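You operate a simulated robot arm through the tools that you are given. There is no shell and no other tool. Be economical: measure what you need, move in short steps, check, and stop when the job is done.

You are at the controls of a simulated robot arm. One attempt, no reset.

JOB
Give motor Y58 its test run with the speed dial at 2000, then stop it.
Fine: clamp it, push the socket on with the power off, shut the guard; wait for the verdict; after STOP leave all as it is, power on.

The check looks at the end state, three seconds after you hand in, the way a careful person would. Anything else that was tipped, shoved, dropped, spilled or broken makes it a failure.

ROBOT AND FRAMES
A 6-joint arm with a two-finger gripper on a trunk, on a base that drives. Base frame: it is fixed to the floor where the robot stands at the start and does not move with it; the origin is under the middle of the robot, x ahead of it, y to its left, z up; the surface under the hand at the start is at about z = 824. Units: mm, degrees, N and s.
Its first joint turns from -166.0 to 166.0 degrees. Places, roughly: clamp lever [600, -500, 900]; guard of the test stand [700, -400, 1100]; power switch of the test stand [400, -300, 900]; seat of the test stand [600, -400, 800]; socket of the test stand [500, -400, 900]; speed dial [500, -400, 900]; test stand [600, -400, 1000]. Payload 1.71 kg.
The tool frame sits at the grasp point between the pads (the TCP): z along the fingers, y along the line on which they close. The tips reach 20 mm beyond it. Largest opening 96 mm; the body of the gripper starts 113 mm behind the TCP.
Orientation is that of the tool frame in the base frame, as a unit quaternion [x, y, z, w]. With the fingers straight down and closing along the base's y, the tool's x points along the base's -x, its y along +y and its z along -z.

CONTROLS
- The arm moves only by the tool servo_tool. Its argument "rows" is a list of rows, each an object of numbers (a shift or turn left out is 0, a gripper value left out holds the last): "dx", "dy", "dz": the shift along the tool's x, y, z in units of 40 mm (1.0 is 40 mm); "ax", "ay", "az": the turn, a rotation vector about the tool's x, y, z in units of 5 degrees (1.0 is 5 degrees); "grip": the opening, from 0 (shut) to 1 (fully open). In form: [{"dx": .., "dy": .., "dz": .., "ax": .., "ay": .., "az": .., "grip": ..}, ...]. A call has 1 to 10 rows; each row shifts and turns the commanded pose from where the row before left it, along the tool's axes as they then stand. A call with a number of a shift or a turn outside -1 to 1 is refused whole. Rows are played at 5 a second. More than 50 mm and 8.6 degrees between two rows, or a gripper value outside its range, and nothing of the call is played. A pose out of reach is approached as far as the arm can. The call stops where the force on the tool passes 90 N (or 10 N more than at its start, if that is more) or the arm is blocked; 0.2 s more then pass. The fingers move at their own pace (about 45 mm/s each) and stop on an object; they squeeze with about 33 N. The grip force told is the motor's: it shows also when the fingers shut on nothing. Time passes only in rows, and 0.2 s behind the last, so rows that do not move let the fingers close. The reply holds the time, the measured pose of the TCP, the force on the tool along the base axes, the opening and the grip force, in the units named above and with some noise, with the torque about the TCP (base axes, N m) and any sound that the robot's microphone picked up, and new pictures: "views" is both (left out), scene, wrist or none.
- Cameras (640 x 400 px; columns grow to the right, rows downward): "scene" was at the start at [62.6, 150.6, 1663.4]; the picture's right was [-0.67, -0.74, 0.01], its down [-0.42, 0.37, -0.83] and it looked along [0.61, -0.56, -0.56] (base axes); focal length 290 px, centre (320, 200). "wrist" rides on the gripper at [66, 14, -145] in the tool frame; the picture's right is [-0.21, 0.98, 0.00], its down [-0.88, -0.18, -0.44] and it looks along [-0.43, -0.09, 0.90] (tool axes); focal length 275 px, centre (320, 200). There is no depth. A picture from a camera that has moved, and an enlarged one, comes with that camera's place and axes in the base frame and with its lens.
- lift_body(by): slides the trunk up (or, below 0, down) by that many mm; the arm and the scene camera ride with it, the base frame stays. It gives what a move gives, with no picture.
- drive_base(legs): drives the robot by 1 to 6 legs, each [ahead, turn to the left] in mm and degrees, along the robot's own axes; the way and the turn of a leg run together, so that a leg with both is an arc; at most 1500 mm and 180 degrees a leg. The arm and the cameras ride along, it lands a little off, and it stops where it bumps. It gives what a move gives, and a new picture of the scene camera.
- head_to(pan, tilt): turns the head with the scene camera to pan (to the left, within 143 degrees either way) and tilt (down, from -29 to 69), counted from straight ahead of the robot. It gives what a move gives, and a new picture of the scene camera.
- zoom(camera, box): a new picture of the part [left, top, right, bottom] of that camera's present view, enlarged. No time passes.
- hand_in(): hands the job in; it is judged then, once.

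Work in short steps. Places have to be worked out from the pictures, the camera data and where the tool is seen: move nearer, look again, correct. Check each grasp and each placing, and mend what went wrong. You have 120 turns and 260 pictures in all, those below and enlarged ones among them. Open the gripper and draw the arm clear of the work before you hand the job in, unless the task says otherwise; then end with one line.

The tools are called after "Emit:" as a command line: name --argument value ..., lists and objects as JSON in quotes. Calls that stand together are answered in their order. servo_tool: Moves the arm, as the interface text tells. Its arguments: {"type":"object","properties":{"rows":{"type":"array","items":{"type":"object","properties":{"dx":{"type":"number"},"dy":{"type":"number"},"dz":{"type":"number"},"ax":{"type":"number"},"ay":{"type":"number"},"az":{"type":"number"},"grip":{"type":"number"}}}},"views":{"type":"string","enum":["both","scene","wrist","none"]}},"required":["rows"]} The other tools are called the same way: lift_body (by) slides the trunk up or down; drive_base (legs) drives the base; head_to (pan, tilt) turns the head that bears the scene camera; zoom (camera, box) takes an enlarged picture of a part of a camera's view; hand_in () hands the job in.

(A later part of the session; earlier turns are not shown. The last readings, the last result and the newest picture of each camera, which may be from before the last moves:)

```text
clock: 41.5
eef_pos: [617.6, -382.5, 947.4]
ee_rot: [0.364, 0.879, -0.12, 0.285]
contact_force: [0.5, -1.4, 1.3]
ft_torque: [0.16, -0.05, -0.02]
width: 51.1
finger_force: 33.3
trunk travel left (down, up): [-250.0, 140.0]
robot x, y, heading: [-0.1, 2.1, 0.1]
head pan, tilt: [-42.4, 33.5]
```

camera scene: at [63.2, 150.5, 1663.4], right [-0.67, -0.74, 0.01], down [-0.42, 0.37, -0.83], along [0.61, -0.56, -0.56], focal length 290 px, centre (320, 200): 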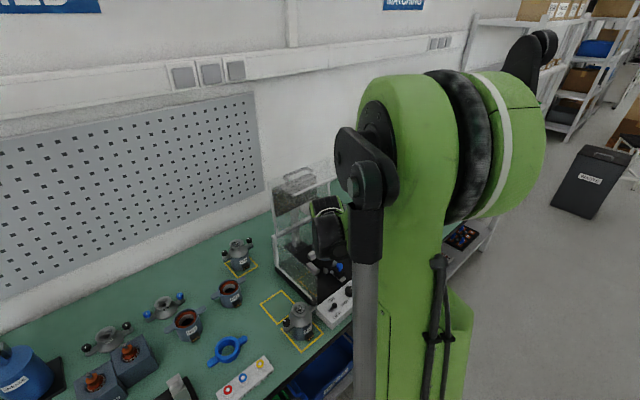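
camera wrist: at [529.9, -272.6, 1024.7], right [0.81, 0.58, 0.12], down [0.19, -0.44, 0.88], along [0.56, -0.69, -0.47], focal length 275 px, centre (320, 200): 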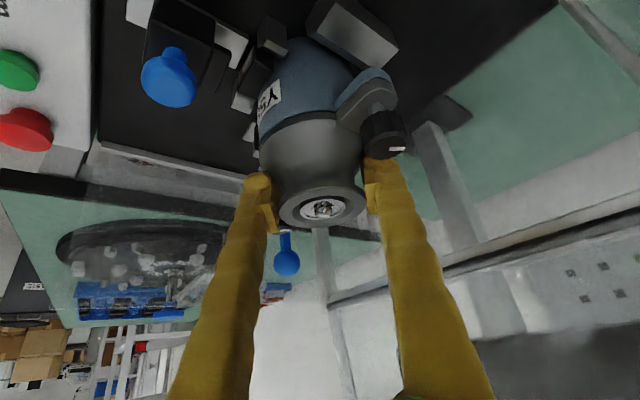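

Contact with weight just taken up. I open the fingers and look.

Emit:
servo_tool --rows '[{"dx": 0.01, "dz": 0.015}, {"grip": 0.8}, {"grip": 0.8}, {"grip": 0.8}]' --views "wrist"

Emit:
zoom --camera "wrist" --box '[200, 0, 440, 200]'

```text
clock: 42.5
eef_pos: [618.2, -381.2, 947.5]
ee_rot: [0.364, 0.878, -0.121, 0.286]
contact_force: [0.6, 0.0, -1.0]
ft_torque: [-0.01, 0.02, 0.02]
width: 76.6
finger_force: 0.1
trunk travel left (down, up): [-250.0, 140.0]
robot x, y, heading: [0.8, 1.5, 0.1]
head pan, tilt: [-42.4, 33.5]
camera wrist: at [531.4, -273.7, 1025.3], right [0.81, 0.57, 0.12], down [0.19, -0.45, 0.88], along [0.56, -0.69, -0.47], focal length 275 px, centre (320, 200)
```

wrist: 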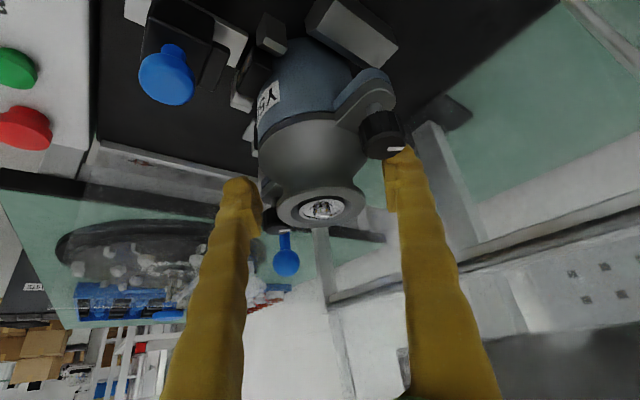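

```text
2.00 times, centred on (320, 100) of wrist
camera zoom: at [531.4, -273.7, 1025.3], right [0.81, 0.57, 0.12], down [0.19, -0.45, 0.88], along [0.56, -0.69, -0.47], focal length 551 px, centre (320, 400)
```

zoom: 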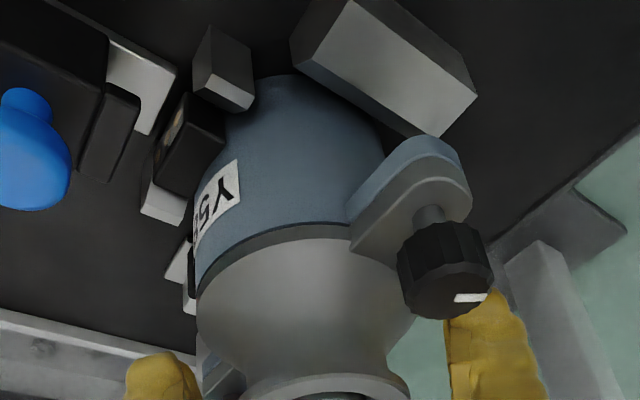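

Motor stands stable after release. I retract up, then back out in -x.

Emit:
servo_tool --rows '[{"dx": -0.3, "dz": -0.404}, {"dx": -0.45, "dz": -0.606}, {"dx": 0.571, "dy": -0.707, "dz": -0.416}, {"dx": 0.571, "dy": -0.707, "dz": -0.416}, {"dx": 0.571, "dy": -0.707, "dz": -0.416}, {"dx": -0.589, "dz": -0.808}, {"dx": -0.589, "dz": -0.808}]'

Emit:
zoom --camera "scene" --box '[270, 180, 410, 320]'

Emit:
zoom --camera "wrist" --box '[200, 0, 440, 240]'

```text
clock: 44.0
eef_pos: [500.7, -382.0, 1077.2]
ee_rot: [0.364, 0.879, -0.12, 0.285]
contact_force: [-0.2, 0.0, -0.3]
ft_torque: [0.02, 0.03, 0.01]
width: 76.5
finger_force: 0.1
trunk travel left (down, up): [-250.0, 140.0]
robot x, y, heading: [-1.8, -0.2, 0.0]
head pan, tilt: [-42.4, 33.5]
camera scene: at [62.1, 150.5, 1663.5], right [-0.67, -0.74, 0.01], down [-0.42, 0.37, -0.83], along [0.61, -0.56, -0.56], focal length 290 px, centre (320, 200)
camera wrist: at [413.2, -274.2, 1155.4], right [0.81, 0.57, 0.12], down [0.19, -0.45, 0.88], along [0.56, -0.69, -0.47], focal length 275 px, centre (320, 200)
```

scene: 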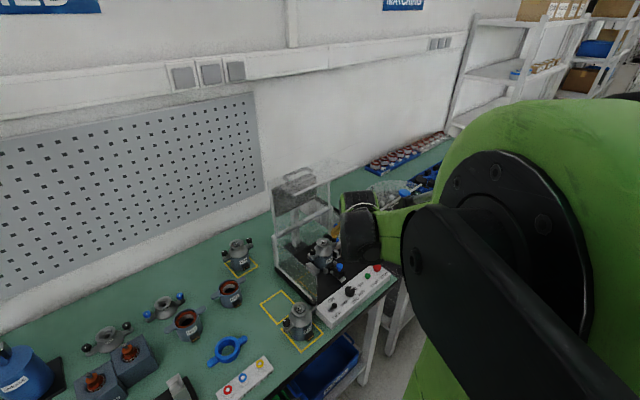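
wrist: 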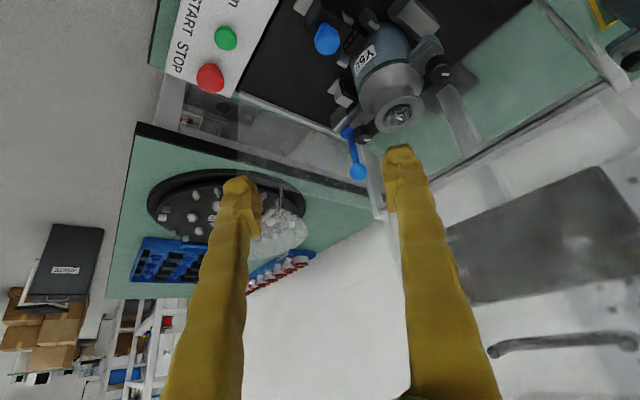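

```text
2.86 times, centred on (340, 250) of scene
camera zoom: at [62.1, 150.5, 1663.5], right [-0.67, -0.74, 0.01], down [-0.42, 0.37, -0.83], along [0.61, -0.56, -0.56], focal length 830 px, centre (263, 57)
```

zoom: 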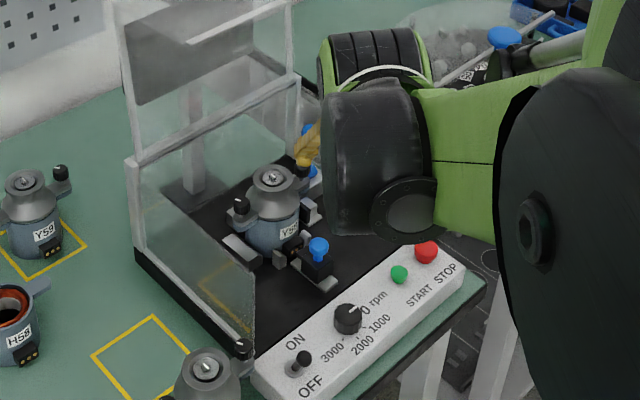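

```text
1.67 times, centred on (320, 120) of wrist
camera zoom: at [413.2, -274.2, 1155.4], right [0.81, 0.57, 0.12], down [0.19, -0.45, 0.88], along [0.56, -0.69, -0.47], focal length 459 px, centre (320, 333)
```

zoom: 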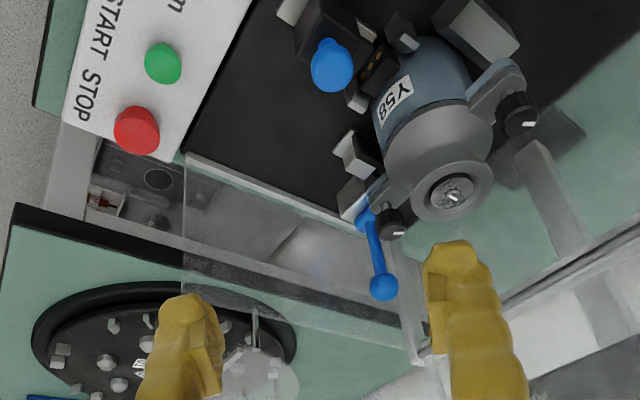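

Y58 sits upright in the seat. Next is the clamp lever; I turn the tool's yaw back to straight to view it from the front.

Emit:
servo_tool --rows '[{"ax": -0.589, "az": -0.808}, {"ax": -0.589, "az": -0.808}, {"ax": -0.589, "az": -0.808}, {"ax": -0.589, "az": -0.808}, {"ax": -0.589, "az": -0.808}, {"ax": -0.589, "az": -0.808}, {"ax": -0.589, "az": -0.808}, {"ax": -0.589, "az": -0.808}, {"ax": -0.589, "az": -0.808}]'

Emit:
zoom --camera "wrist" --box '[200, 40, 440, 240]'

Emit:
zoom --camera "scene" --box '[300, 200, 380, 300]'

```text
clock: 46.0
eef_pos: [499.5, -382.9, 1078.4]
ee_rot: [-0.001, 0.951, 0.0, 0.308]
contact_force: [0.2, 0.5, -0.7]
ft_torque: [-0.05, 0.01, -0.04]
width: 76.9
finger_force: 0.1
trunk travel left (down, up): [-250.0, 140.0]
robot x, y, heading: [1.4, -4.8, 0.3]
head pan, tilt: [-42.4, 33.5]
camera scene: at [62.0, 150.8, 1663.4], right [-0.67, -0.74, 0.01], down [-0.42, 0.37, -0.83], along [0.61, -0.56, -0.56], focal length 290 px, centre (320, 200)
camera wrist: at [362.4, -368.8, 1156.4], right [0.17, 0.98, 0.12], down [0.45, -0.18, 0.87], along [0.88, -0.09, -0.47], focal length 275 px, centre (320, 200)
```

scene: 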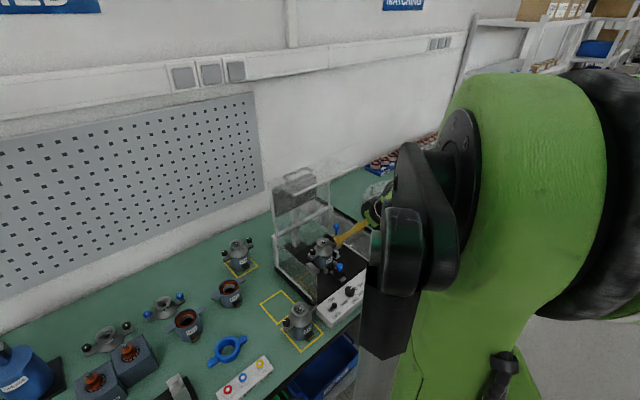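
wrist: 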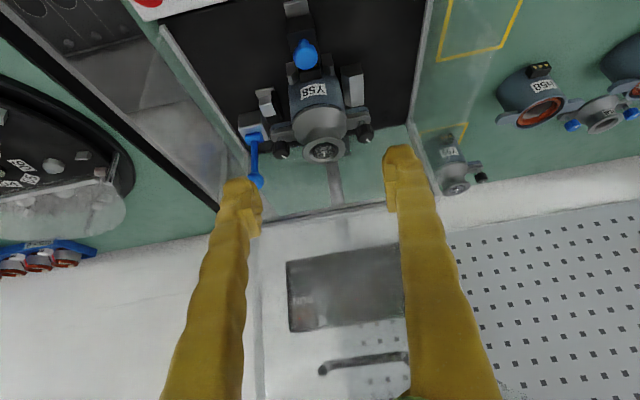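

```text
2.00 times, centred on (320, 140) of wrist
camera zoom: at [362.4, -368.8, 1156.4], right [0.17, 0.98, 0.12], down [0.45, -0.18, 0.87], along [0.88, -0.09, -0.47], focal length 551 px, centre (320, 320)
```

zoom: 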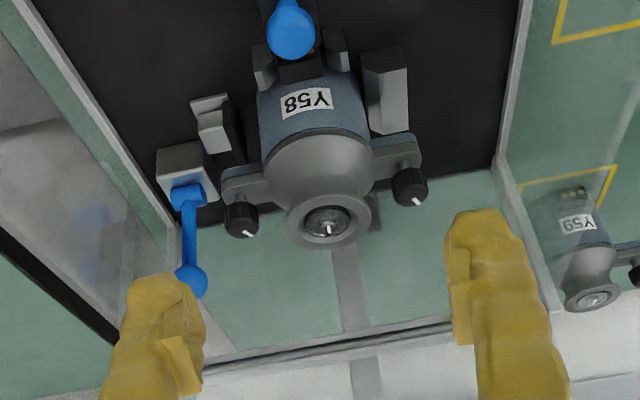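

```text
4.00 times, centred on (340, 250) of scene
camera zoom: at [62.0, 150.8, 1663.4], right [-0.67, -0.74, 0.01], down [-0.42, 0.37, -0.83], along [0.61, -0.56, -0.56], focal length 1161 px, centre (240, 0)
```

zoom: 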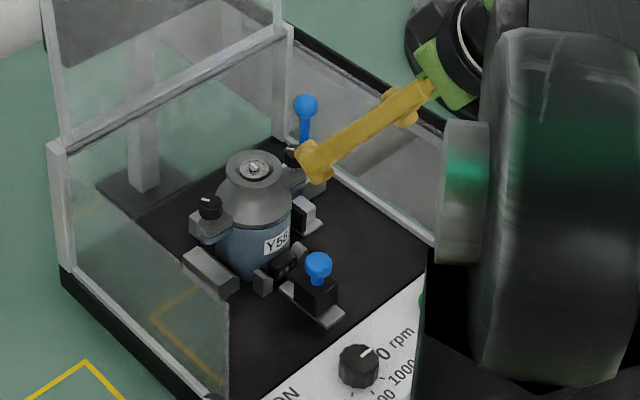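

The lever's hub axis lies along y at about (640, -475, 890) and the ball is at ≈(641, -475, 962), so it should swing forward (-x) and down. I turn the tool 90° about its own axis so the fingers can straddle the ball in x and stay slim beside the right wall.

Emit:
servo_tool --rows '[{"az": 1}, {"az": 1}, {"az": 1}, {"az": 1}, {"az": 1}, {"az": 1}, {"az": 1}, {"az": 1}, {"az": 1}]' --views "none"

Emit:
servo_tool --rows '[{"az": 1}, {"az": 1}, {"az": 1}, {"az": 1}, {"az": 1}, {"az": 1}, {"az": 1}, {"az": 1}, {"az": 1}]'

Emit:
zoom --camera "scene" --box '[270, 160, 430, 320]'

```text
clock: 48.0
eef_pos: [499.3, -383.3, 1078.0]
ee_rot: [0.365, 0.878, 0.118, 0.285]
contact_force: [-0.5, 0.3, -0.2]
ft_torque: [0.02, 0.05, -0.01]
width: 76.9
finger_force: 0.0
trunk travel left (down, up): [-250.0, 140.0]
robot x, y, heading: [0.4, 3.4, 0.3]
head pan, tilt: [-42.4, 33.5]
```

```text
clock: 50.0
eef_pos: [499.3, -383.1, 1077.8]
ee_rot: [0.674, 0.672, 0.217, 0.218]
contact_force: [-0.7, 0.5, 0.2]
ft_torque: [-0.02, -0.01, 0.03]
width: 76.9
finger_force: 0.1
trunk travel left (down, up): [-250.0, 140.0]
robot x, y, heading: [-0.1, -3.1, 0.3]
head pan, tilt: [-42.4, 33.5]
camera scene: at [62.1, 150.7, 1663.4], right [-0.67, -0.74, 0.01], down [-0.42, 0.37, -0.83], along [0.61, -0.56, -0.56], focal length 290 px, centre (320, 200)
camera wrist: at [427.1, -316.7, 1203.1], right [0.79, -0.21, 0.57], down [-0.41, -0.88, 0.25], along [0.45, -0.44, -0.78], focal length 275 px, centre (320, 200)
```

scene: 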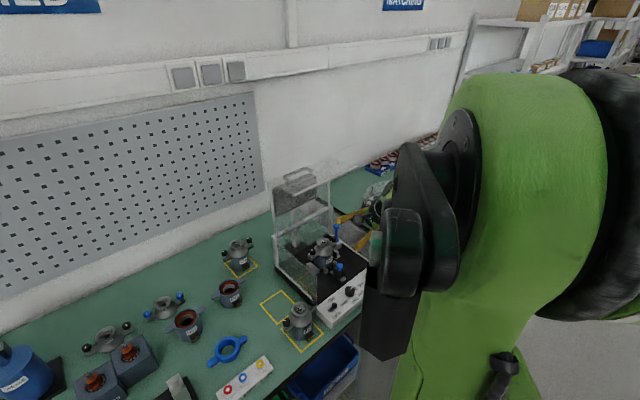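
wrist: 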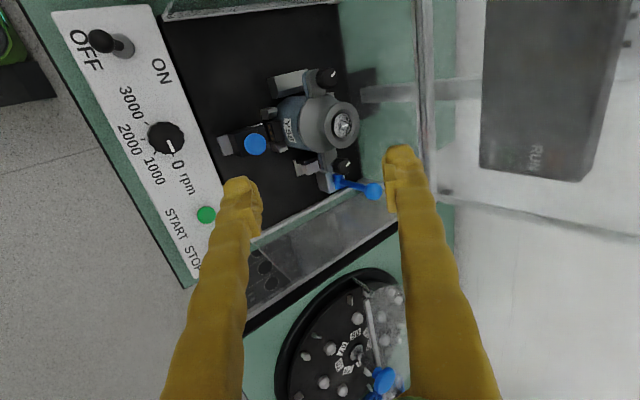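

```text
2.50 times, centred on (350, 240) of scene
camera zoom: at [62.1, 150.7, 1663.4], right [-0.67, -0.74, 0.01], down [-0.42, 0.37, -0.83], along [0.61, -0.56, -0.56], focal length 726 px, centre (245, 100)
```

zoom: 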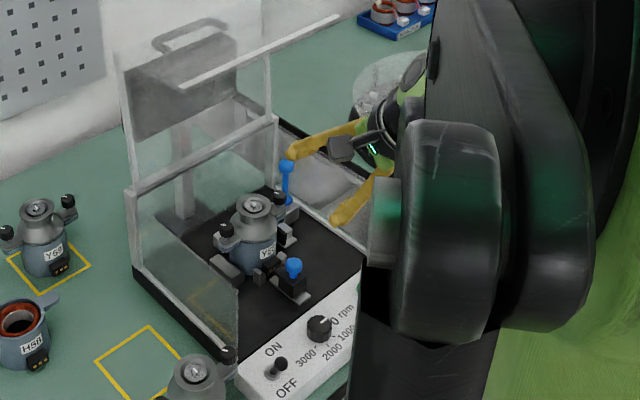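

The ball is confirmed at ≈(643, -475, 964), and a display reading "RUN" is on the back. I narrow the opening to 45 mm and approach along the finger axis.

Emit:
servo_tool --rows '[{"dx": -0.9, "grip": 0.47}, {"dx": -0.9}, {"dx": -0.5}, {"dy": 0.41, "dz": 0.82}, {"dy": 0.41, "dz": 0.82}, {"dy": 0.41, "dz": 0.82}]'

Emit:
zoom --camera "scene" --box '[290, 180, 390, 300]'

```text
clock: 51.5
eef_pos: [598.0, -474.9, 1025.2]
ee_rot: [0.673, 0.672, 0.218, 0.218]
contact_force: [0.1, 0.6, -0.1]
ft_torque: [0.0, 0.01, 0.01]
width: 45.0
finger_force: 0.0
trunk travel left (down, up): [-250.0, 140.0]
robot x, y, heading: [3.9, -2.1, 0.1]
head pan, tilt: [-42.4, 33.5]
camera scene: at [62.0, 150.9, 1663.4], right [-0.67, -0.74, 0.01], down [-0.42, 0.37, -0.83], along [0.61, -0.56, -0.56], focal length 290 px, centre (320, 200)
camera wrist: at [525.2, -408.1, 1150.2], right [0.79, -0.21, 0.57], down [-0.41, -0.88, 0.25], along [0.45, -0.44, -0.78], focal length 275 px, centre (320, 200)
```

scene: 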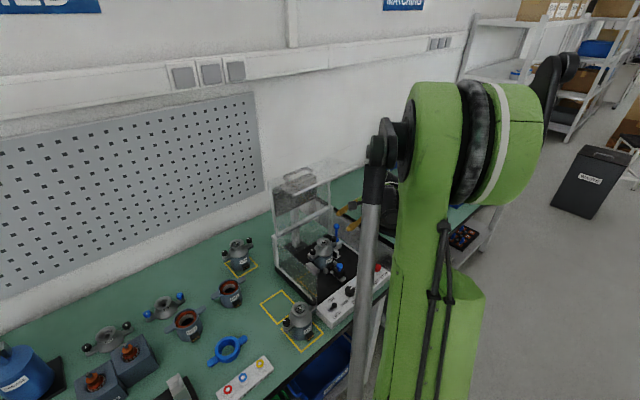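
wrist: 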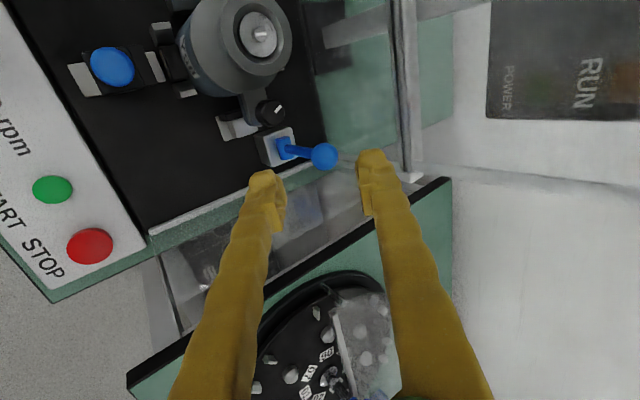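

```text
3.33 times, centred on (340, 240) of scene
camera zoom: at [62.0, 150.9, 1663.4], right [-0.67, -0.74, 0.01], down [-0.42, 0.37, -0.83], along [0.61, -0.56, -0.56], focal length 968 px, centre (253, 67)
```

zoom: 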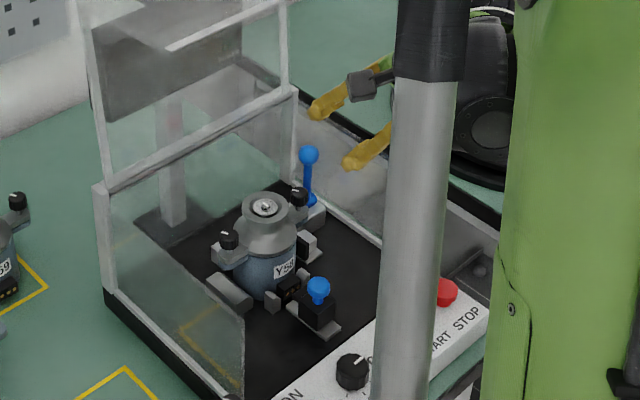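

Ball at ≈(645, -477, 964), lined up between the fingers. I advance along the tool axis.

Emit:
servo_tool --rows '[{"dx": -0.05, "dy": 0.05, "dz": 0.7}, {"dz": 0.6}, {"dz": 0.45}]'

Emit:
zoom --camera "scene" --box '[300, 190, 380, 280]'

```text
clock: 52.2
eef_pos: [639.8, -477.4, 971.7]
ee_rot: [0.672, 0.673, 0.218, 0.219]
contact_force: [0.6, 0.3, -0.7]
ft_torque: [0.03, -0.03, 0.0]
width: 45.1
finger_force: 0.1
trunk travel left (down, up): [-250.0, 140.0]
robot x, y, heading: [0.8, 1.3, 0.0]
head pan, tilt: [-42.4, 33.5]
camera scene: at [62.4, 150.6, 1663.4], right [-0.67, -0.74, 0.01], down [-0.42, 0.37, -0.83], along [0.61, -0.56, -0.56], focal length 290 px, centre (320, 200)
camera wrist: at [567.7, -410.6, 1096.8], right [0.79, -0.21, 0.57], down [-0.41, -0.88, 0.25], along [0.45, -0.44, -0.78], focal length 275 px, centre (320, 200)
```

scene: 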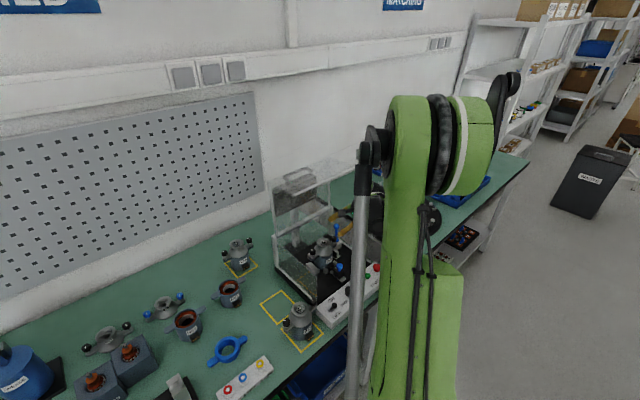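
wrist: 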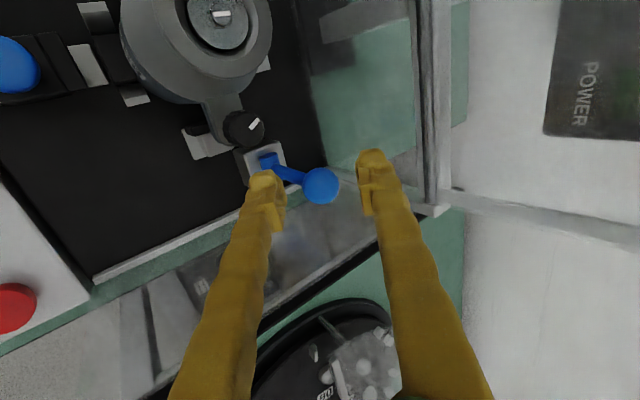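

```text
4.44 times, centred on (340, 235) of scene
camera zoom: at [62.4, 150.6, 1663.4], right [-0.67, -0.74, 0.01], down [-0.42, 0.37, -0.83], along [0.61, -0.56, -0.56], focal length 1290 px, centre (231, 44)
```

zoom: 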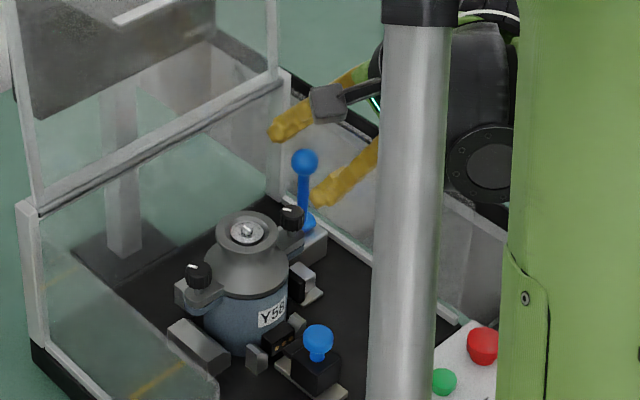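

The ball lies between the fingers. I pull it forward along the arc for the first part and watch the force.

Emit:
servo_tool --rows '[{"dy": -0.39, "dz": 0.03}, {"dy": -0.3, "dz": -0.15}, {"dy": -0.29, "dz": -0.14}, {"dy": 0}]'

Emit:
zoom --camera "scene" --box '[300, 190, 380, 280]'

```text
clock: 53.2
eef_pos: [600.5, -476.4, 958.2]
ee_rot: [0.673, 0.673, 0.219, 0.217]
contact_force: [0.4, 0.2, 0.7]
ft_torque: [-0.02, -0.03, 0.04]
width: 45.2
finger_force: 0.0
trunk travel left (down, up): [-250.0, 140.0]
robot x, y, heading: [2.0, -3.2, 0.2]
head pan, tilt: [-42.4, 33.5]
camera scene: at [62.1, 150.7, 1663.5], right [-0.67, -0.74, 0.01], down [-0.42, 0.37, -0.83], along [0.61, -0.56, -0.56], focal length 290 px, centre (320, 200)
camera wrist: at [528.3, -410.7, 1081.9], right [0.79, -0.21, 0.57], down [-0.41, -0.88, 0.25], along [0.45, -0.44, -0.78], focal length 275 px, centre (320, 200)
```

scene: 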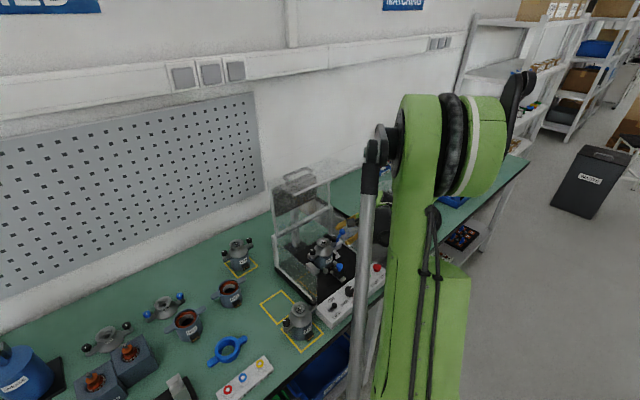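
wrist: 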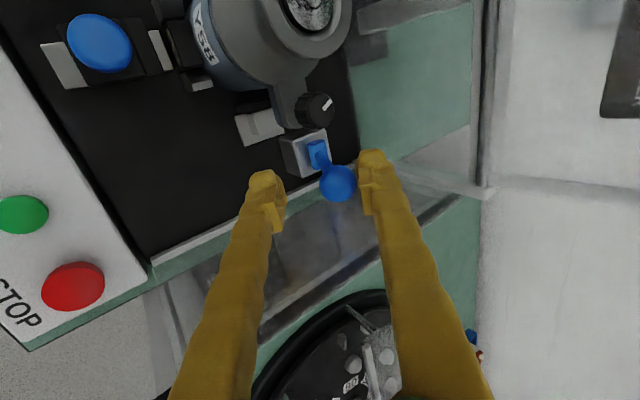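

```text
4.44 times, centred on (340, 235) of scene
camera zoom: at [62.1, 150.7, 1663.5], right [-0.67, -0.74, 0.01], down [-0.42, 0.37, -0.83], along [0.61, -0.56, -0.56], focal length 1290 px, centre (231, 44)
```

zoom: 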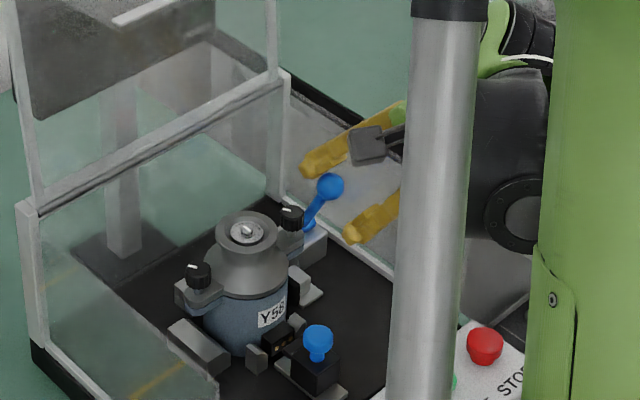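

Excellent: the lever swings forward freely. I continue along the arc.

Emit:
servo_tool --rows '[{"dy": -0.33, "dz": -0.045}, {"dy": -0.32, "dz": -0.04}, {"dy": -0.31, "dz": 0.085}, {"dy": -0.31, "dz": 0.085}, {"dy": 0}]'

Emit:
zoom --camera "scene" --box '[300, 190, 380, 280]'

```text
clock: 54.5
eef_pos: [561.3, -479.1, 925.2]
ee_rot: [0.672, 0.673, 0.218, 0.219]
contact_force: [3.0, -2.1, 20.1]
ft_torque: [-0.02, -0.63, -0.04]
width: 56.2
finger_force: 7.9
trunk travel left (down, up): [-250.0, 140.0]
robot x, y, heading: [-2.1, 4.4, 0.1]
head pan, tilt: [-42.4, 33.5]
camera scene: at [61.3, 151.4, 1663.6], right [-0.67, -0.74, 0.01], down [-0.42, 0.37, -0.83], along [0.61, -0.56, -0.56], focal length 290 px, centre (320, 200)
camera wrist: at [488.8, -411.5, 1050.9], right [0.79, -0.21, 0.58], down [-0.41, -0.88, 0.25], along [0.45, -0.44, -0.78], focal length 275 px, centre (320, 200)
```

scene: 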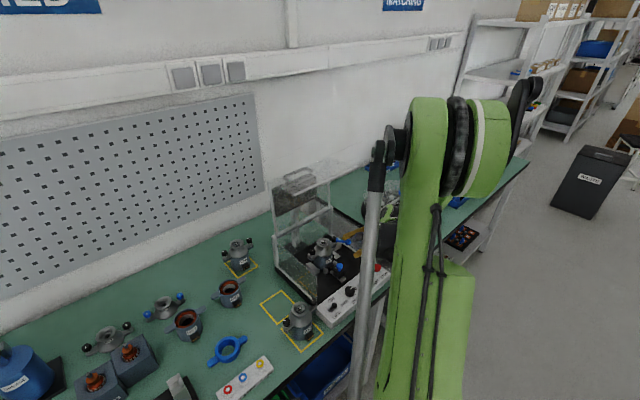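
wrist: 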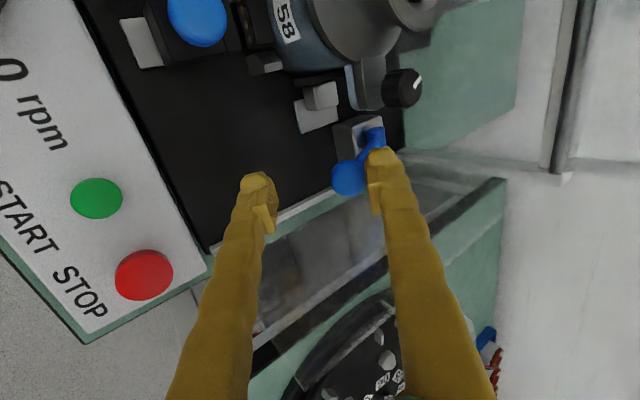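

```text
4.44 times, centred on (340, 235) of scene
camera zoom: at [61.3, 151.4, 1663.6], right [-0.67, -0.74, 0.01], down [-0.42, 0.37, -0.83], along [0.61, -0.56, -0.56], focal length 1290 px, centre (231, 44)
```

zoom: 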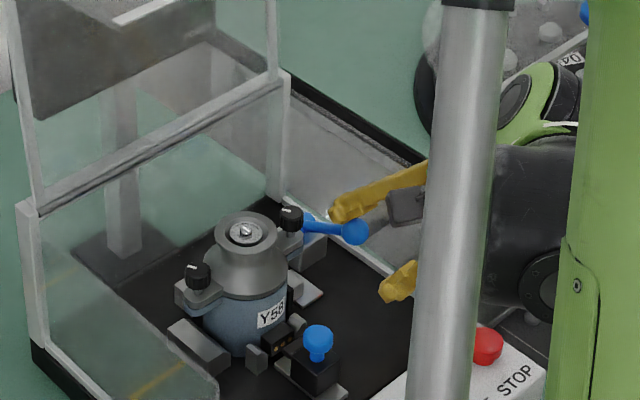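

The lever is about 70° down, with the rear finger pressing on it from above. I push further down.

Emit:
servo_tool --rows '[{"dy": -0.15, "dz": 0.2}, {"dy": -0.15, "dz": 0.2}, {"dy": 0}]'

Emit:
zoom --camera "scene" --box '[300, 190, 380, 280]'

Emit:
zoom --camera "wrist" --box '[230, 0, 430, 240]'

```text
clock: 55.2
eef_pos: [562.2, -475.7, 905.7]
ee_rot: [0.673, 0.672, 0.218, 0.22]
contact_force: [29.9, -11.3, 41.0]
ft_torque: [0.04, 0.01, -0.36]
width: 81.8
finger_force: 27.6
trunk travel left (down, up): [-250.0, 140.0]
robot x, y, heading: [-1.1, 0.6, 0.2]
head pan, tilt: [-42.4, 33.5]
camera scene: at [61.1, 152.4, 1663.6], right [-0.67, -0.74, 0.01], down [-0.42, 0.37, -0.83], along [0.61, -0.56, -0.56], focal length 290 px, centre (320, 200)
camera wrist: at [489.2, -409.3, 1030.9], right [0.79, -0.2, 0.58], down [-0.41, -0.88, 0.25], along [0.45, -0.44, -0.78], focal length 275 px, centre (320, 200)
```

scene: 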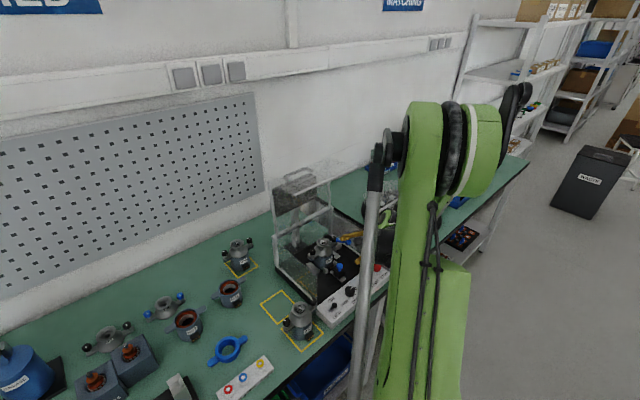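
wrist: 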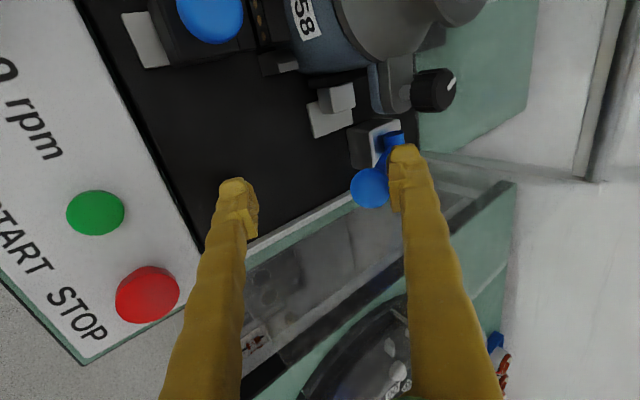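

```text
4.44 times, centred on (340, 235) of scene
camera zoom: at [61.1, 152.4, 1663.6], right [-0.67, -0.74, 0.01], down [-0.42, 0.37, -0.83], along [0.61, -0.56, -0.56], focal length 1290 px, centre (231, 44)
```

zoom: 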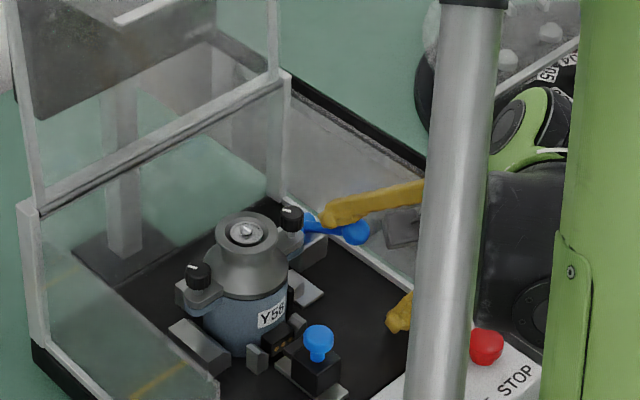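

```text
1.67 times, centred on (330, 120) of wrist
camera zoom: at [489.2, -409.3, 1030.9], right [0.79, -0.2, 0.58], down [-0.41, -0.88, 0.25], along [0.45, -0.44, -0.78], focal length 459 px, centre (303, 333)
```

zoom: 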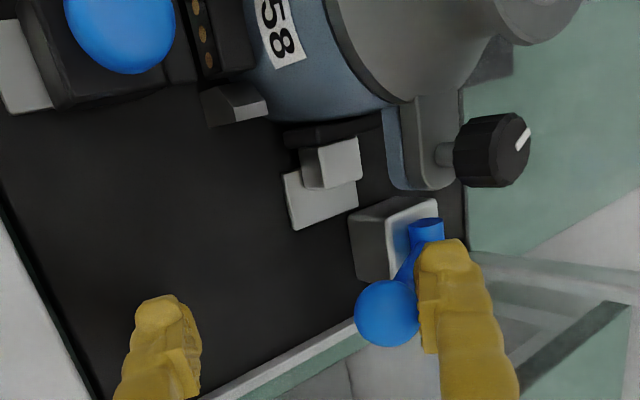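

The finger yielded while the lever is about 60° over, perhaps at its stop. I back off, close the fingers, and check whether the lever stays.

Emit:
servo_tool --rows '[{"dy": 0.3, "dz": -0.4}, {"dy": 0.3, "dz": -0.4}, {"dz": -0.6, "grip": 0}, {"dy": 0}, {"dy": 0}, {"dy": 0}]'

Emit:
zoom --camera "scene" --box '[300, 190, 380, 280]'

Emit:
zoom --camera "wrist" --box '[220, 20, 420, 220]'

```text
clock: 56.6
eef_pos: [547.9, -476.8, 964.2]
ee_rot: [0.672, 0.673, 0.218, 0.219]
contact_force: [-0.9, 0.8, 0.1]
ft_torque: [-0.01, 0.03, 0.01]
width: 0.0
finger_force: 29.3
trunk travel left (down, up): [-250.0, 140.0]
robot x, y, heading: [-1.8, 0.1, 0.3]
head pan, tilt: [-42.4, 33.5]
camera scene: at [62.3, 150.6, 1663.5], right [-0.67, -0.74, 0.01], down [-0.42, 0.37, -0.83], along [0.61, -0.56, -0.56], focal length 290 px, centre (320, 200)
camera wrist: at [475.1, -410.0, 1089.1], right [0.79, -0.21, 0.57], down [-0.41, -0.88, 0.25], along [0.45, -0.44, -0.78], focal length 275 px, centre (320, 200)
```

scene: 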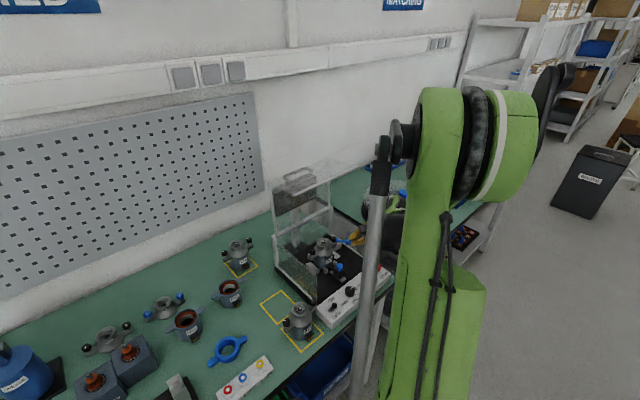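
wrist: 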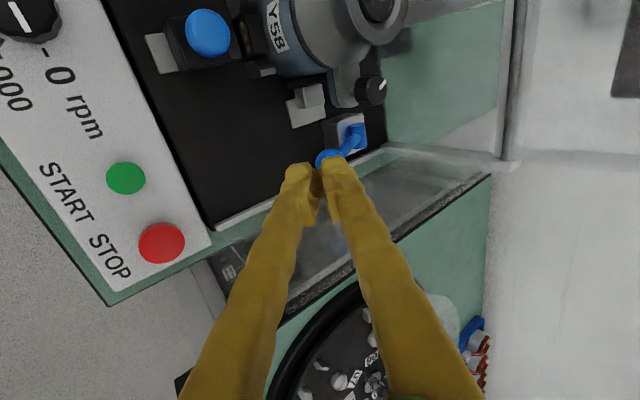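

```text
4.44 times, centred on (340, 235) of scene
camera zoom: at [62.3, 150.6, 1663.5], right [-0.67, -0.74, 0.01], down [-0.42, 0.37, -0.83], along [0.61, -0.56, -0.56], focal length 1290 px, centre (231, 44)
```

zoom: 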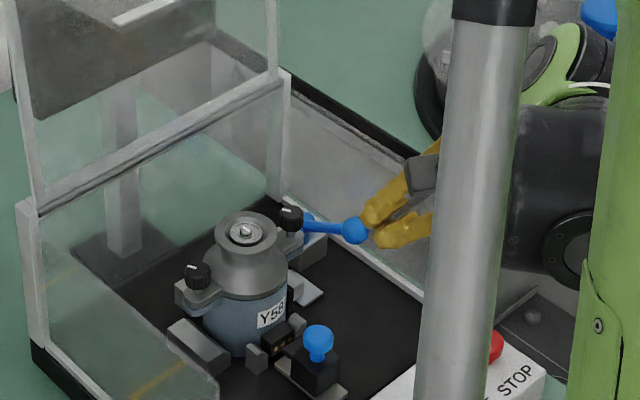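

```text
2.00 times, centred on (320, 120) of wrist
camera zoom: at [475.1, -410.0, 1089.1], right [0.79, -0.21, 0.57], down [-0.41, -0.88, 0.25], along [0.45, -0.44, -0.78], focal length 551 px, centre (320, 360)
```

zoom: 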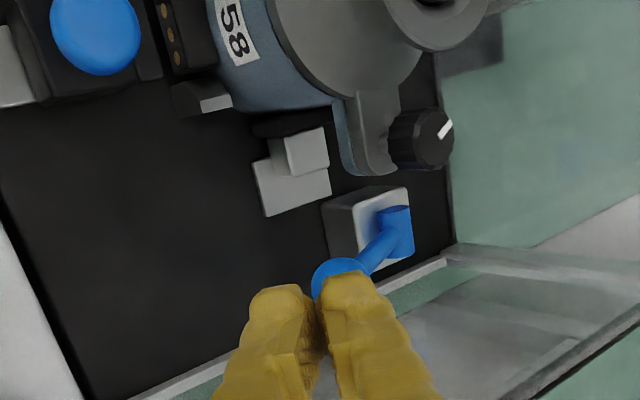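

The lever stays put, and the jaw has moved toward the motor. To be sure it's fully thrown, I press the ball down with the closed fingertips.

Emit:
servo_tool --rows '[{"dy": 0.67, "dz": 0.145}, {"dy": -0.255, "dz": 0.435}, {"dy": -0.13, "dz": 0.06}, {"dy": 0}]' --views "wrist"

Emit:
servo_tool --rows '[{"dy": -0.13, "dz": 0.06}, {"dy": -0.13, "dz": 0.06}, {"dy": 0}]' --views "wrist"

Emit:
zoom --camera "scene" --box '[300, 190, 380, 280]'

```text
clock: 57.6
eef_pos: [572.1, -476.0, 949.7]
ee_rot: [0.672, 0.674, 0.217, 0.219]
contact_force: [0.0, -0.1, -0.4]
ft_torque: [0.02, -0.04, -0.02]
width: 0.0
finger_force: 29.6
trunk travel left (down, up): [-250.0, 140.0]
robot x, y, heading: [-0.8, -1.6, 0.4]
head pan, tilt: [-42.4, 33.5]
camera wrist: at [500.2, -410.5, 1075.4], right [0.79, -0.21, 0.57], down [-0.41, -0.88, 0.25], along [0.45, -0.44, -0.78], focal length 275 px, centre (320, 200)
```

wrist: 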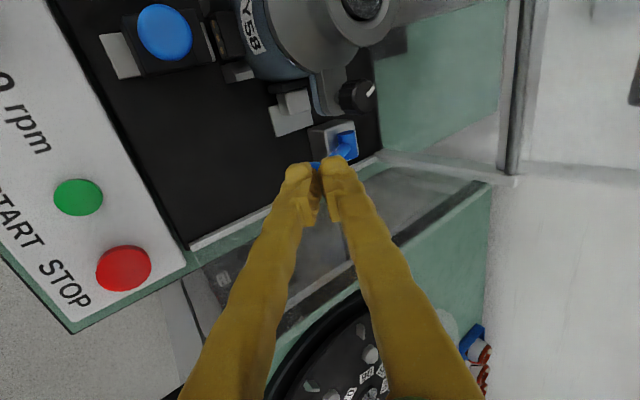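

```text
clock: 58.5
eef_pos: [563.8, -476.6, 942.1]
ee_rot: [0.672, 0.673, 0.218, 0.22]
contact_force: [-5.4, 0.8, 36.7]
ft_torque: [-0.15, -0.54, -0.03]
width: 0.0
finger_force: 29.0
trunk travel left (down, up): [-250.0, 140.0]
robot x, y, heading: [-3.6, 0.5, 0.1]
head pan, tilt: [-42.4, 33.5]
camera wrist: at [491.2, -410.1, 1066.9], right [0.79, -0.21, 0.58], down [-0.41, -0.88, 0.25], along [0.45, -0.44, -0.78], focal length 275 px, centre (320, 200)
```

wrist: 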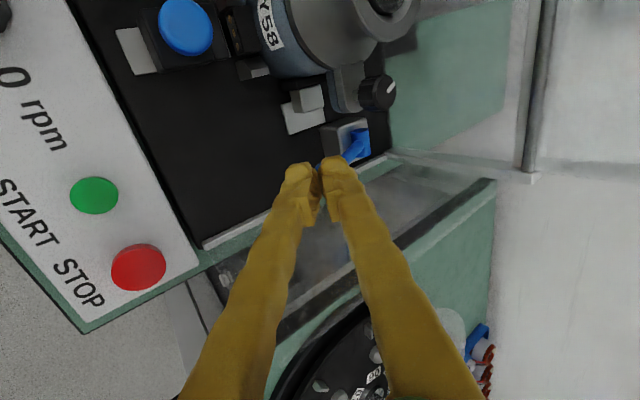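

```text
4.44 times, centred on (340, 235) of scene
camera zoom: at [55.6, 152.3, 1663.7], right [-0.67, -0.74, 0.01], down [-0.42, 0.37, -0.83], along [0.61, -0.56, -0.56], focal length 1290 px, centre (231, 44)
```

zoom: 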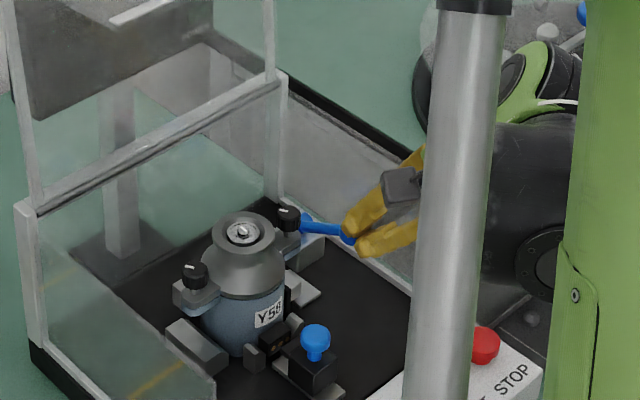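

37 N on the ball and it barely moves. I press a little more to confirm the stop.

Emit:
servo_tool --rows '[{"dy": -0.13, "dz": 0.12}, {"dy": -0.1, "dz": 0.1}, {"dy": 0}]' --views "none"

Emit:
zoom --camera "scene" --box '[300, 190, 380, 280]'

```text
clock: 59.2
eef_pos: [557.0, -478.4, 931.1]
ee_rot: [0.672, 0.672, 0.22, 0.22]
contact_force: [-15.6, 1.8, 7.5]
ft_torque: [-0.2, -0.04, 0.05]
width: 0.0
finger_force: 29.6
trunk travel left (down, up): [-250.0, 140.0]
robot x, y, heading: [2.7, -2.4, 0.5]
head pan, tilt: [-42.4, 33.5]
```

```text
4.44 times, centred on (340, 235) of scene
camera zoom: at [12.1, 151.0, 1664.4], right [-0.67, -0.74, -0.01], down [-0.4, 0.37, -0.84], along [0.62, -0.56, -0.54], focal length 1290 px, centre (231, 44)
```

zoom: 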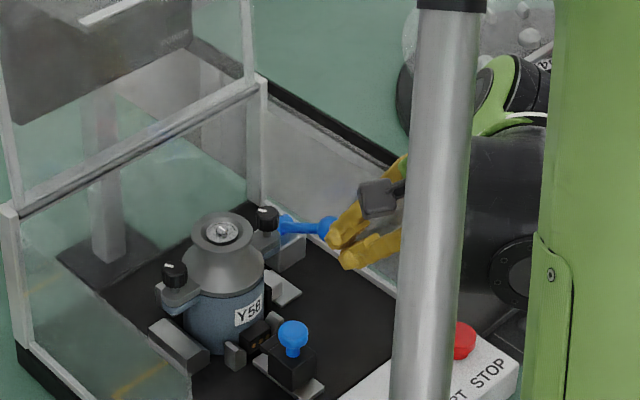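

The robot itself leans back instead — the lever is at its stop. I back off along the tool axis and up.

Emit:
servo_tool --rows '[{"dz": -0.5}, {"dz": -1}, {"dz": -1}, {"dy": 0}]'

Emit:
zoom --camera "scene" --box '[290, 190, 380, 290]'

Emit:
zoom --camera "wrist" --box '[220, 20, 420, 220]'

```text
clock: 60.2
eef_pos: [498.3, -476.9, 1012.9]
ee_rot: [0.672, 0.671, 0.221, 0.221]
contact_force: [0.6, 0.4, -0.5]
ft_torque: [-0.01, 0.0, -0.05]
width: 0.2
finger_force: 29.3
trunk travel left (down, up): [-250.0, 140.0]
robot x, y, heading: [2.2, -0.7, 0.2]
head pan, tilt: [-42.4, 33.5]
camera scene: at [17.1, 151.2, 1664.4], right [-0.67, -0.74, -0.01], down [-0.4, 0.37, -0.84], along [0.62, -0.56, -0.54], focal length 290 px, centre (320, 200)
camera wrist: at [425.3, -410.0, 1136.9], right [0.79, -0.21, 0.58], down [-0.41, -0.88, 0.25], along [0.46, -0.44, -0.78], focal length 275 px, centre (320, 200)
```

scene: 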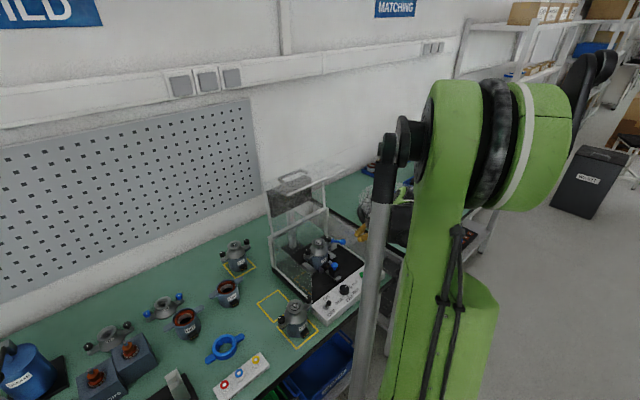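
wrist: 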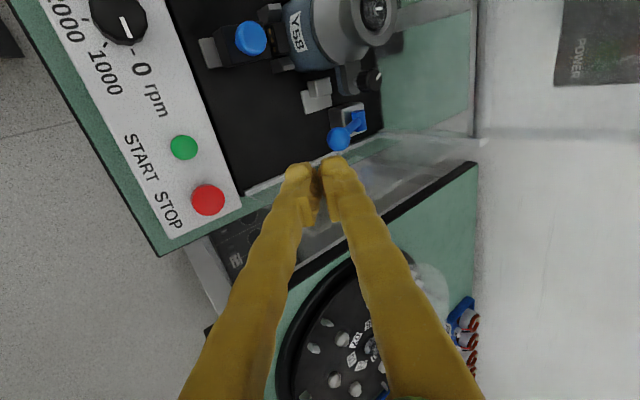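

```text
4.00 times, centred on (335, 240) of scene
camera zoom: at [17.1, 151.2, 1664.4], right [-0.67, -0.74, -0.01], down [-0.4, 0.37, -0.84], along [0.62, -0.56, -0.54], focal length 1161 px, centre (260, 40)
```

zoom: 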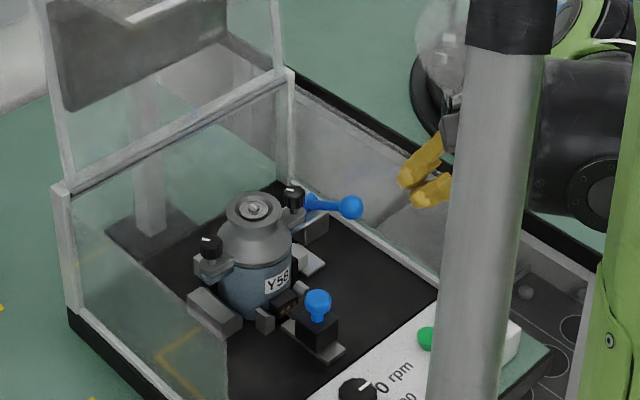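

```text
2.00 times, centred on (320, 120) of wrist
camera zoom: at [425.3, -410.0, 1136.9], right [0.79, -0.21, 0.58], down [-0.41, -0.88, 0.25], along [0.46, -0.44, -0.78], focal length 551 px, centre (320, 360)
```

zoom: 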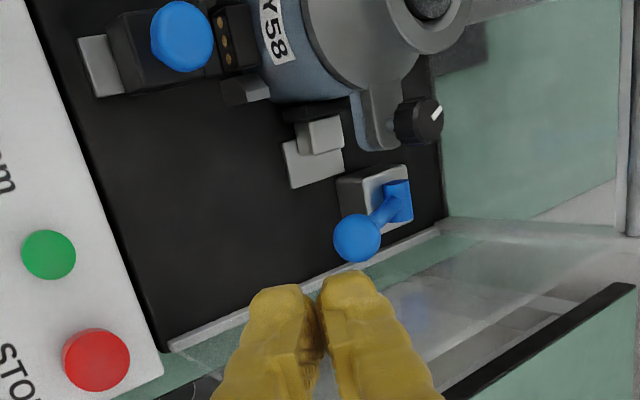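

The lever rests at about 60° with the jaw on the body. The robot still appears to lean back a little, so I wait a second and check.

Emit:
servo_tool --rows '[{"dz": -0.5}, {"dx": 0.5}, {"dy": 0}, {"dy": 0}, {"dy": 0}, {"dy": 0}]' --views "scene"

```text
clock: 61.6
eef_pos: [499.0, -456.0, 1022.9]
ee_rot: [0.673, 0.672, 0.216, 0.218]
contact_force: [-0.1, 0.1, 0.2]
ft_torque: [0.02, 0.04, 0.02]
width: 0.0
finger_force: 28.6
trunk travel left (down, up): [-250.0, 140.0]
robot x, y, heading: [1.2, -0.4, 0.6]
head pan, tilt: [-42.4, 33.5]
camera scene: at [62.7, 150.6, 1663.5], right [-0.67, -0.74, 0.01], down [-0.42, 0.37, -0.83], along [0.61, -0.56, -0.56], focal length 290 px, centre (320, 200)
```

scene: 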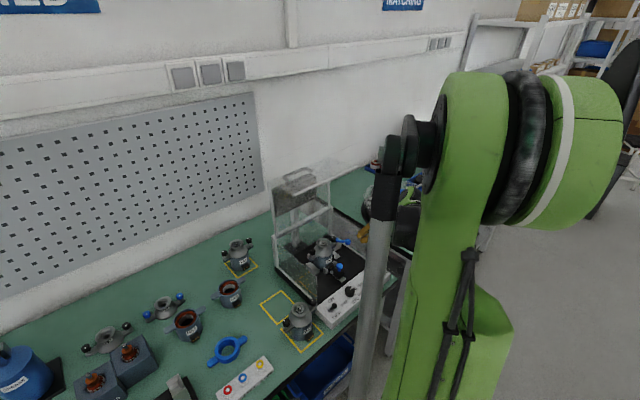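

The robot has recovered its posture and the lever holds. Next, the socket: its knob is at (535, -382, ~900) and must travel ~25 mm in +x. I reduce the tilt to ~15° and bring the closed fingers behind the knob.

Emit:
servo_tool --rows '[{"dx": 0.9, "ax": 1}, {"dx": 0.95, "ax": 1}, {"ax": 1}, {"ax": 1}, {"ax": 0.2}]'

Emit:
zoom --camera "wrist" --box '[200, 0, 440, 220]'

```text
clock: 62.9
eef_pos: [494.9, -383.6, 1024.7]
ee_rot: [0.701, 0.701, 0.091, 0.092]
contact_force: [0.2, 0.2, 0.7]
ft_torque: [0.03, -0.03, -0.03]
width: 0.1
finger_force: 29.1
trunk travel left (down, up): [-250.0, 140.0]
robot x, y, heading: [-2.2, 4.6, 0.3]
head pan, tilt: [-42.4, 33.5]
camera scene: at [62.3, 150.4, 1663.5], right [-0.67, -0.74, 0.01], down [-0.42, 0.37, -0.83], along [0.61, -0.56, -0.56], focal length 290 px, centre (320, 200)
camera wrist: at [472.7, -316.7, 1167.3], right [0.95, -0.21, 0.25], down [-0.29, -0.88, 0.38], along [0.14, -0.44, -0.89], focal length 275 px, centre (320, 200)
```

scene: 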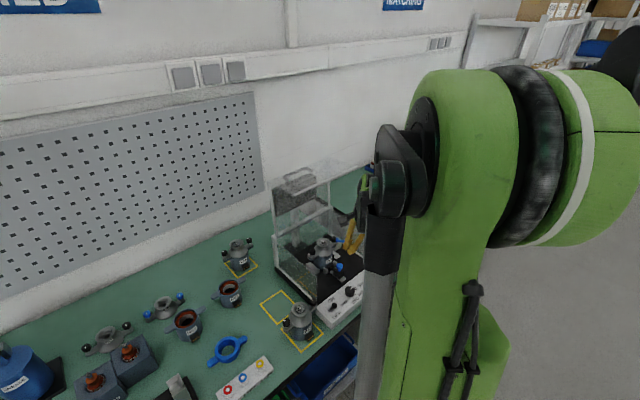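
wrist: 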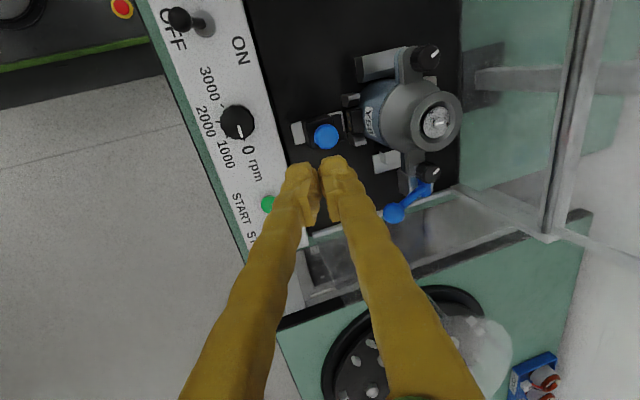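

```text
1.82 times, centred on (320, 110) of wrist
camera zoom: at [472.7, -316.7, 1167.3], right [0.95, -0.21, 0.25], down [-0.29, -0.88, 0.38], along [0.14, -0.44, -0.89], focal length 500 px, centre (320, 364)
```

zoom: 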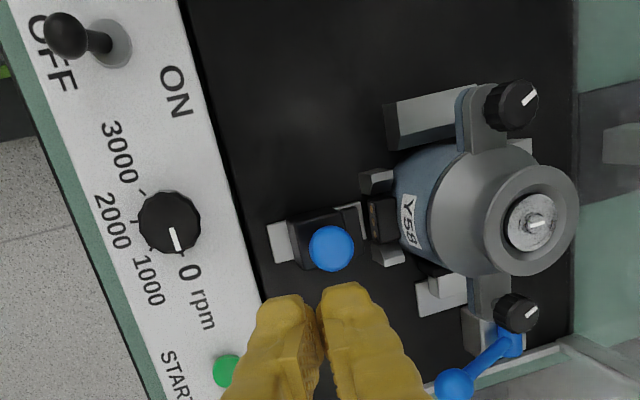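

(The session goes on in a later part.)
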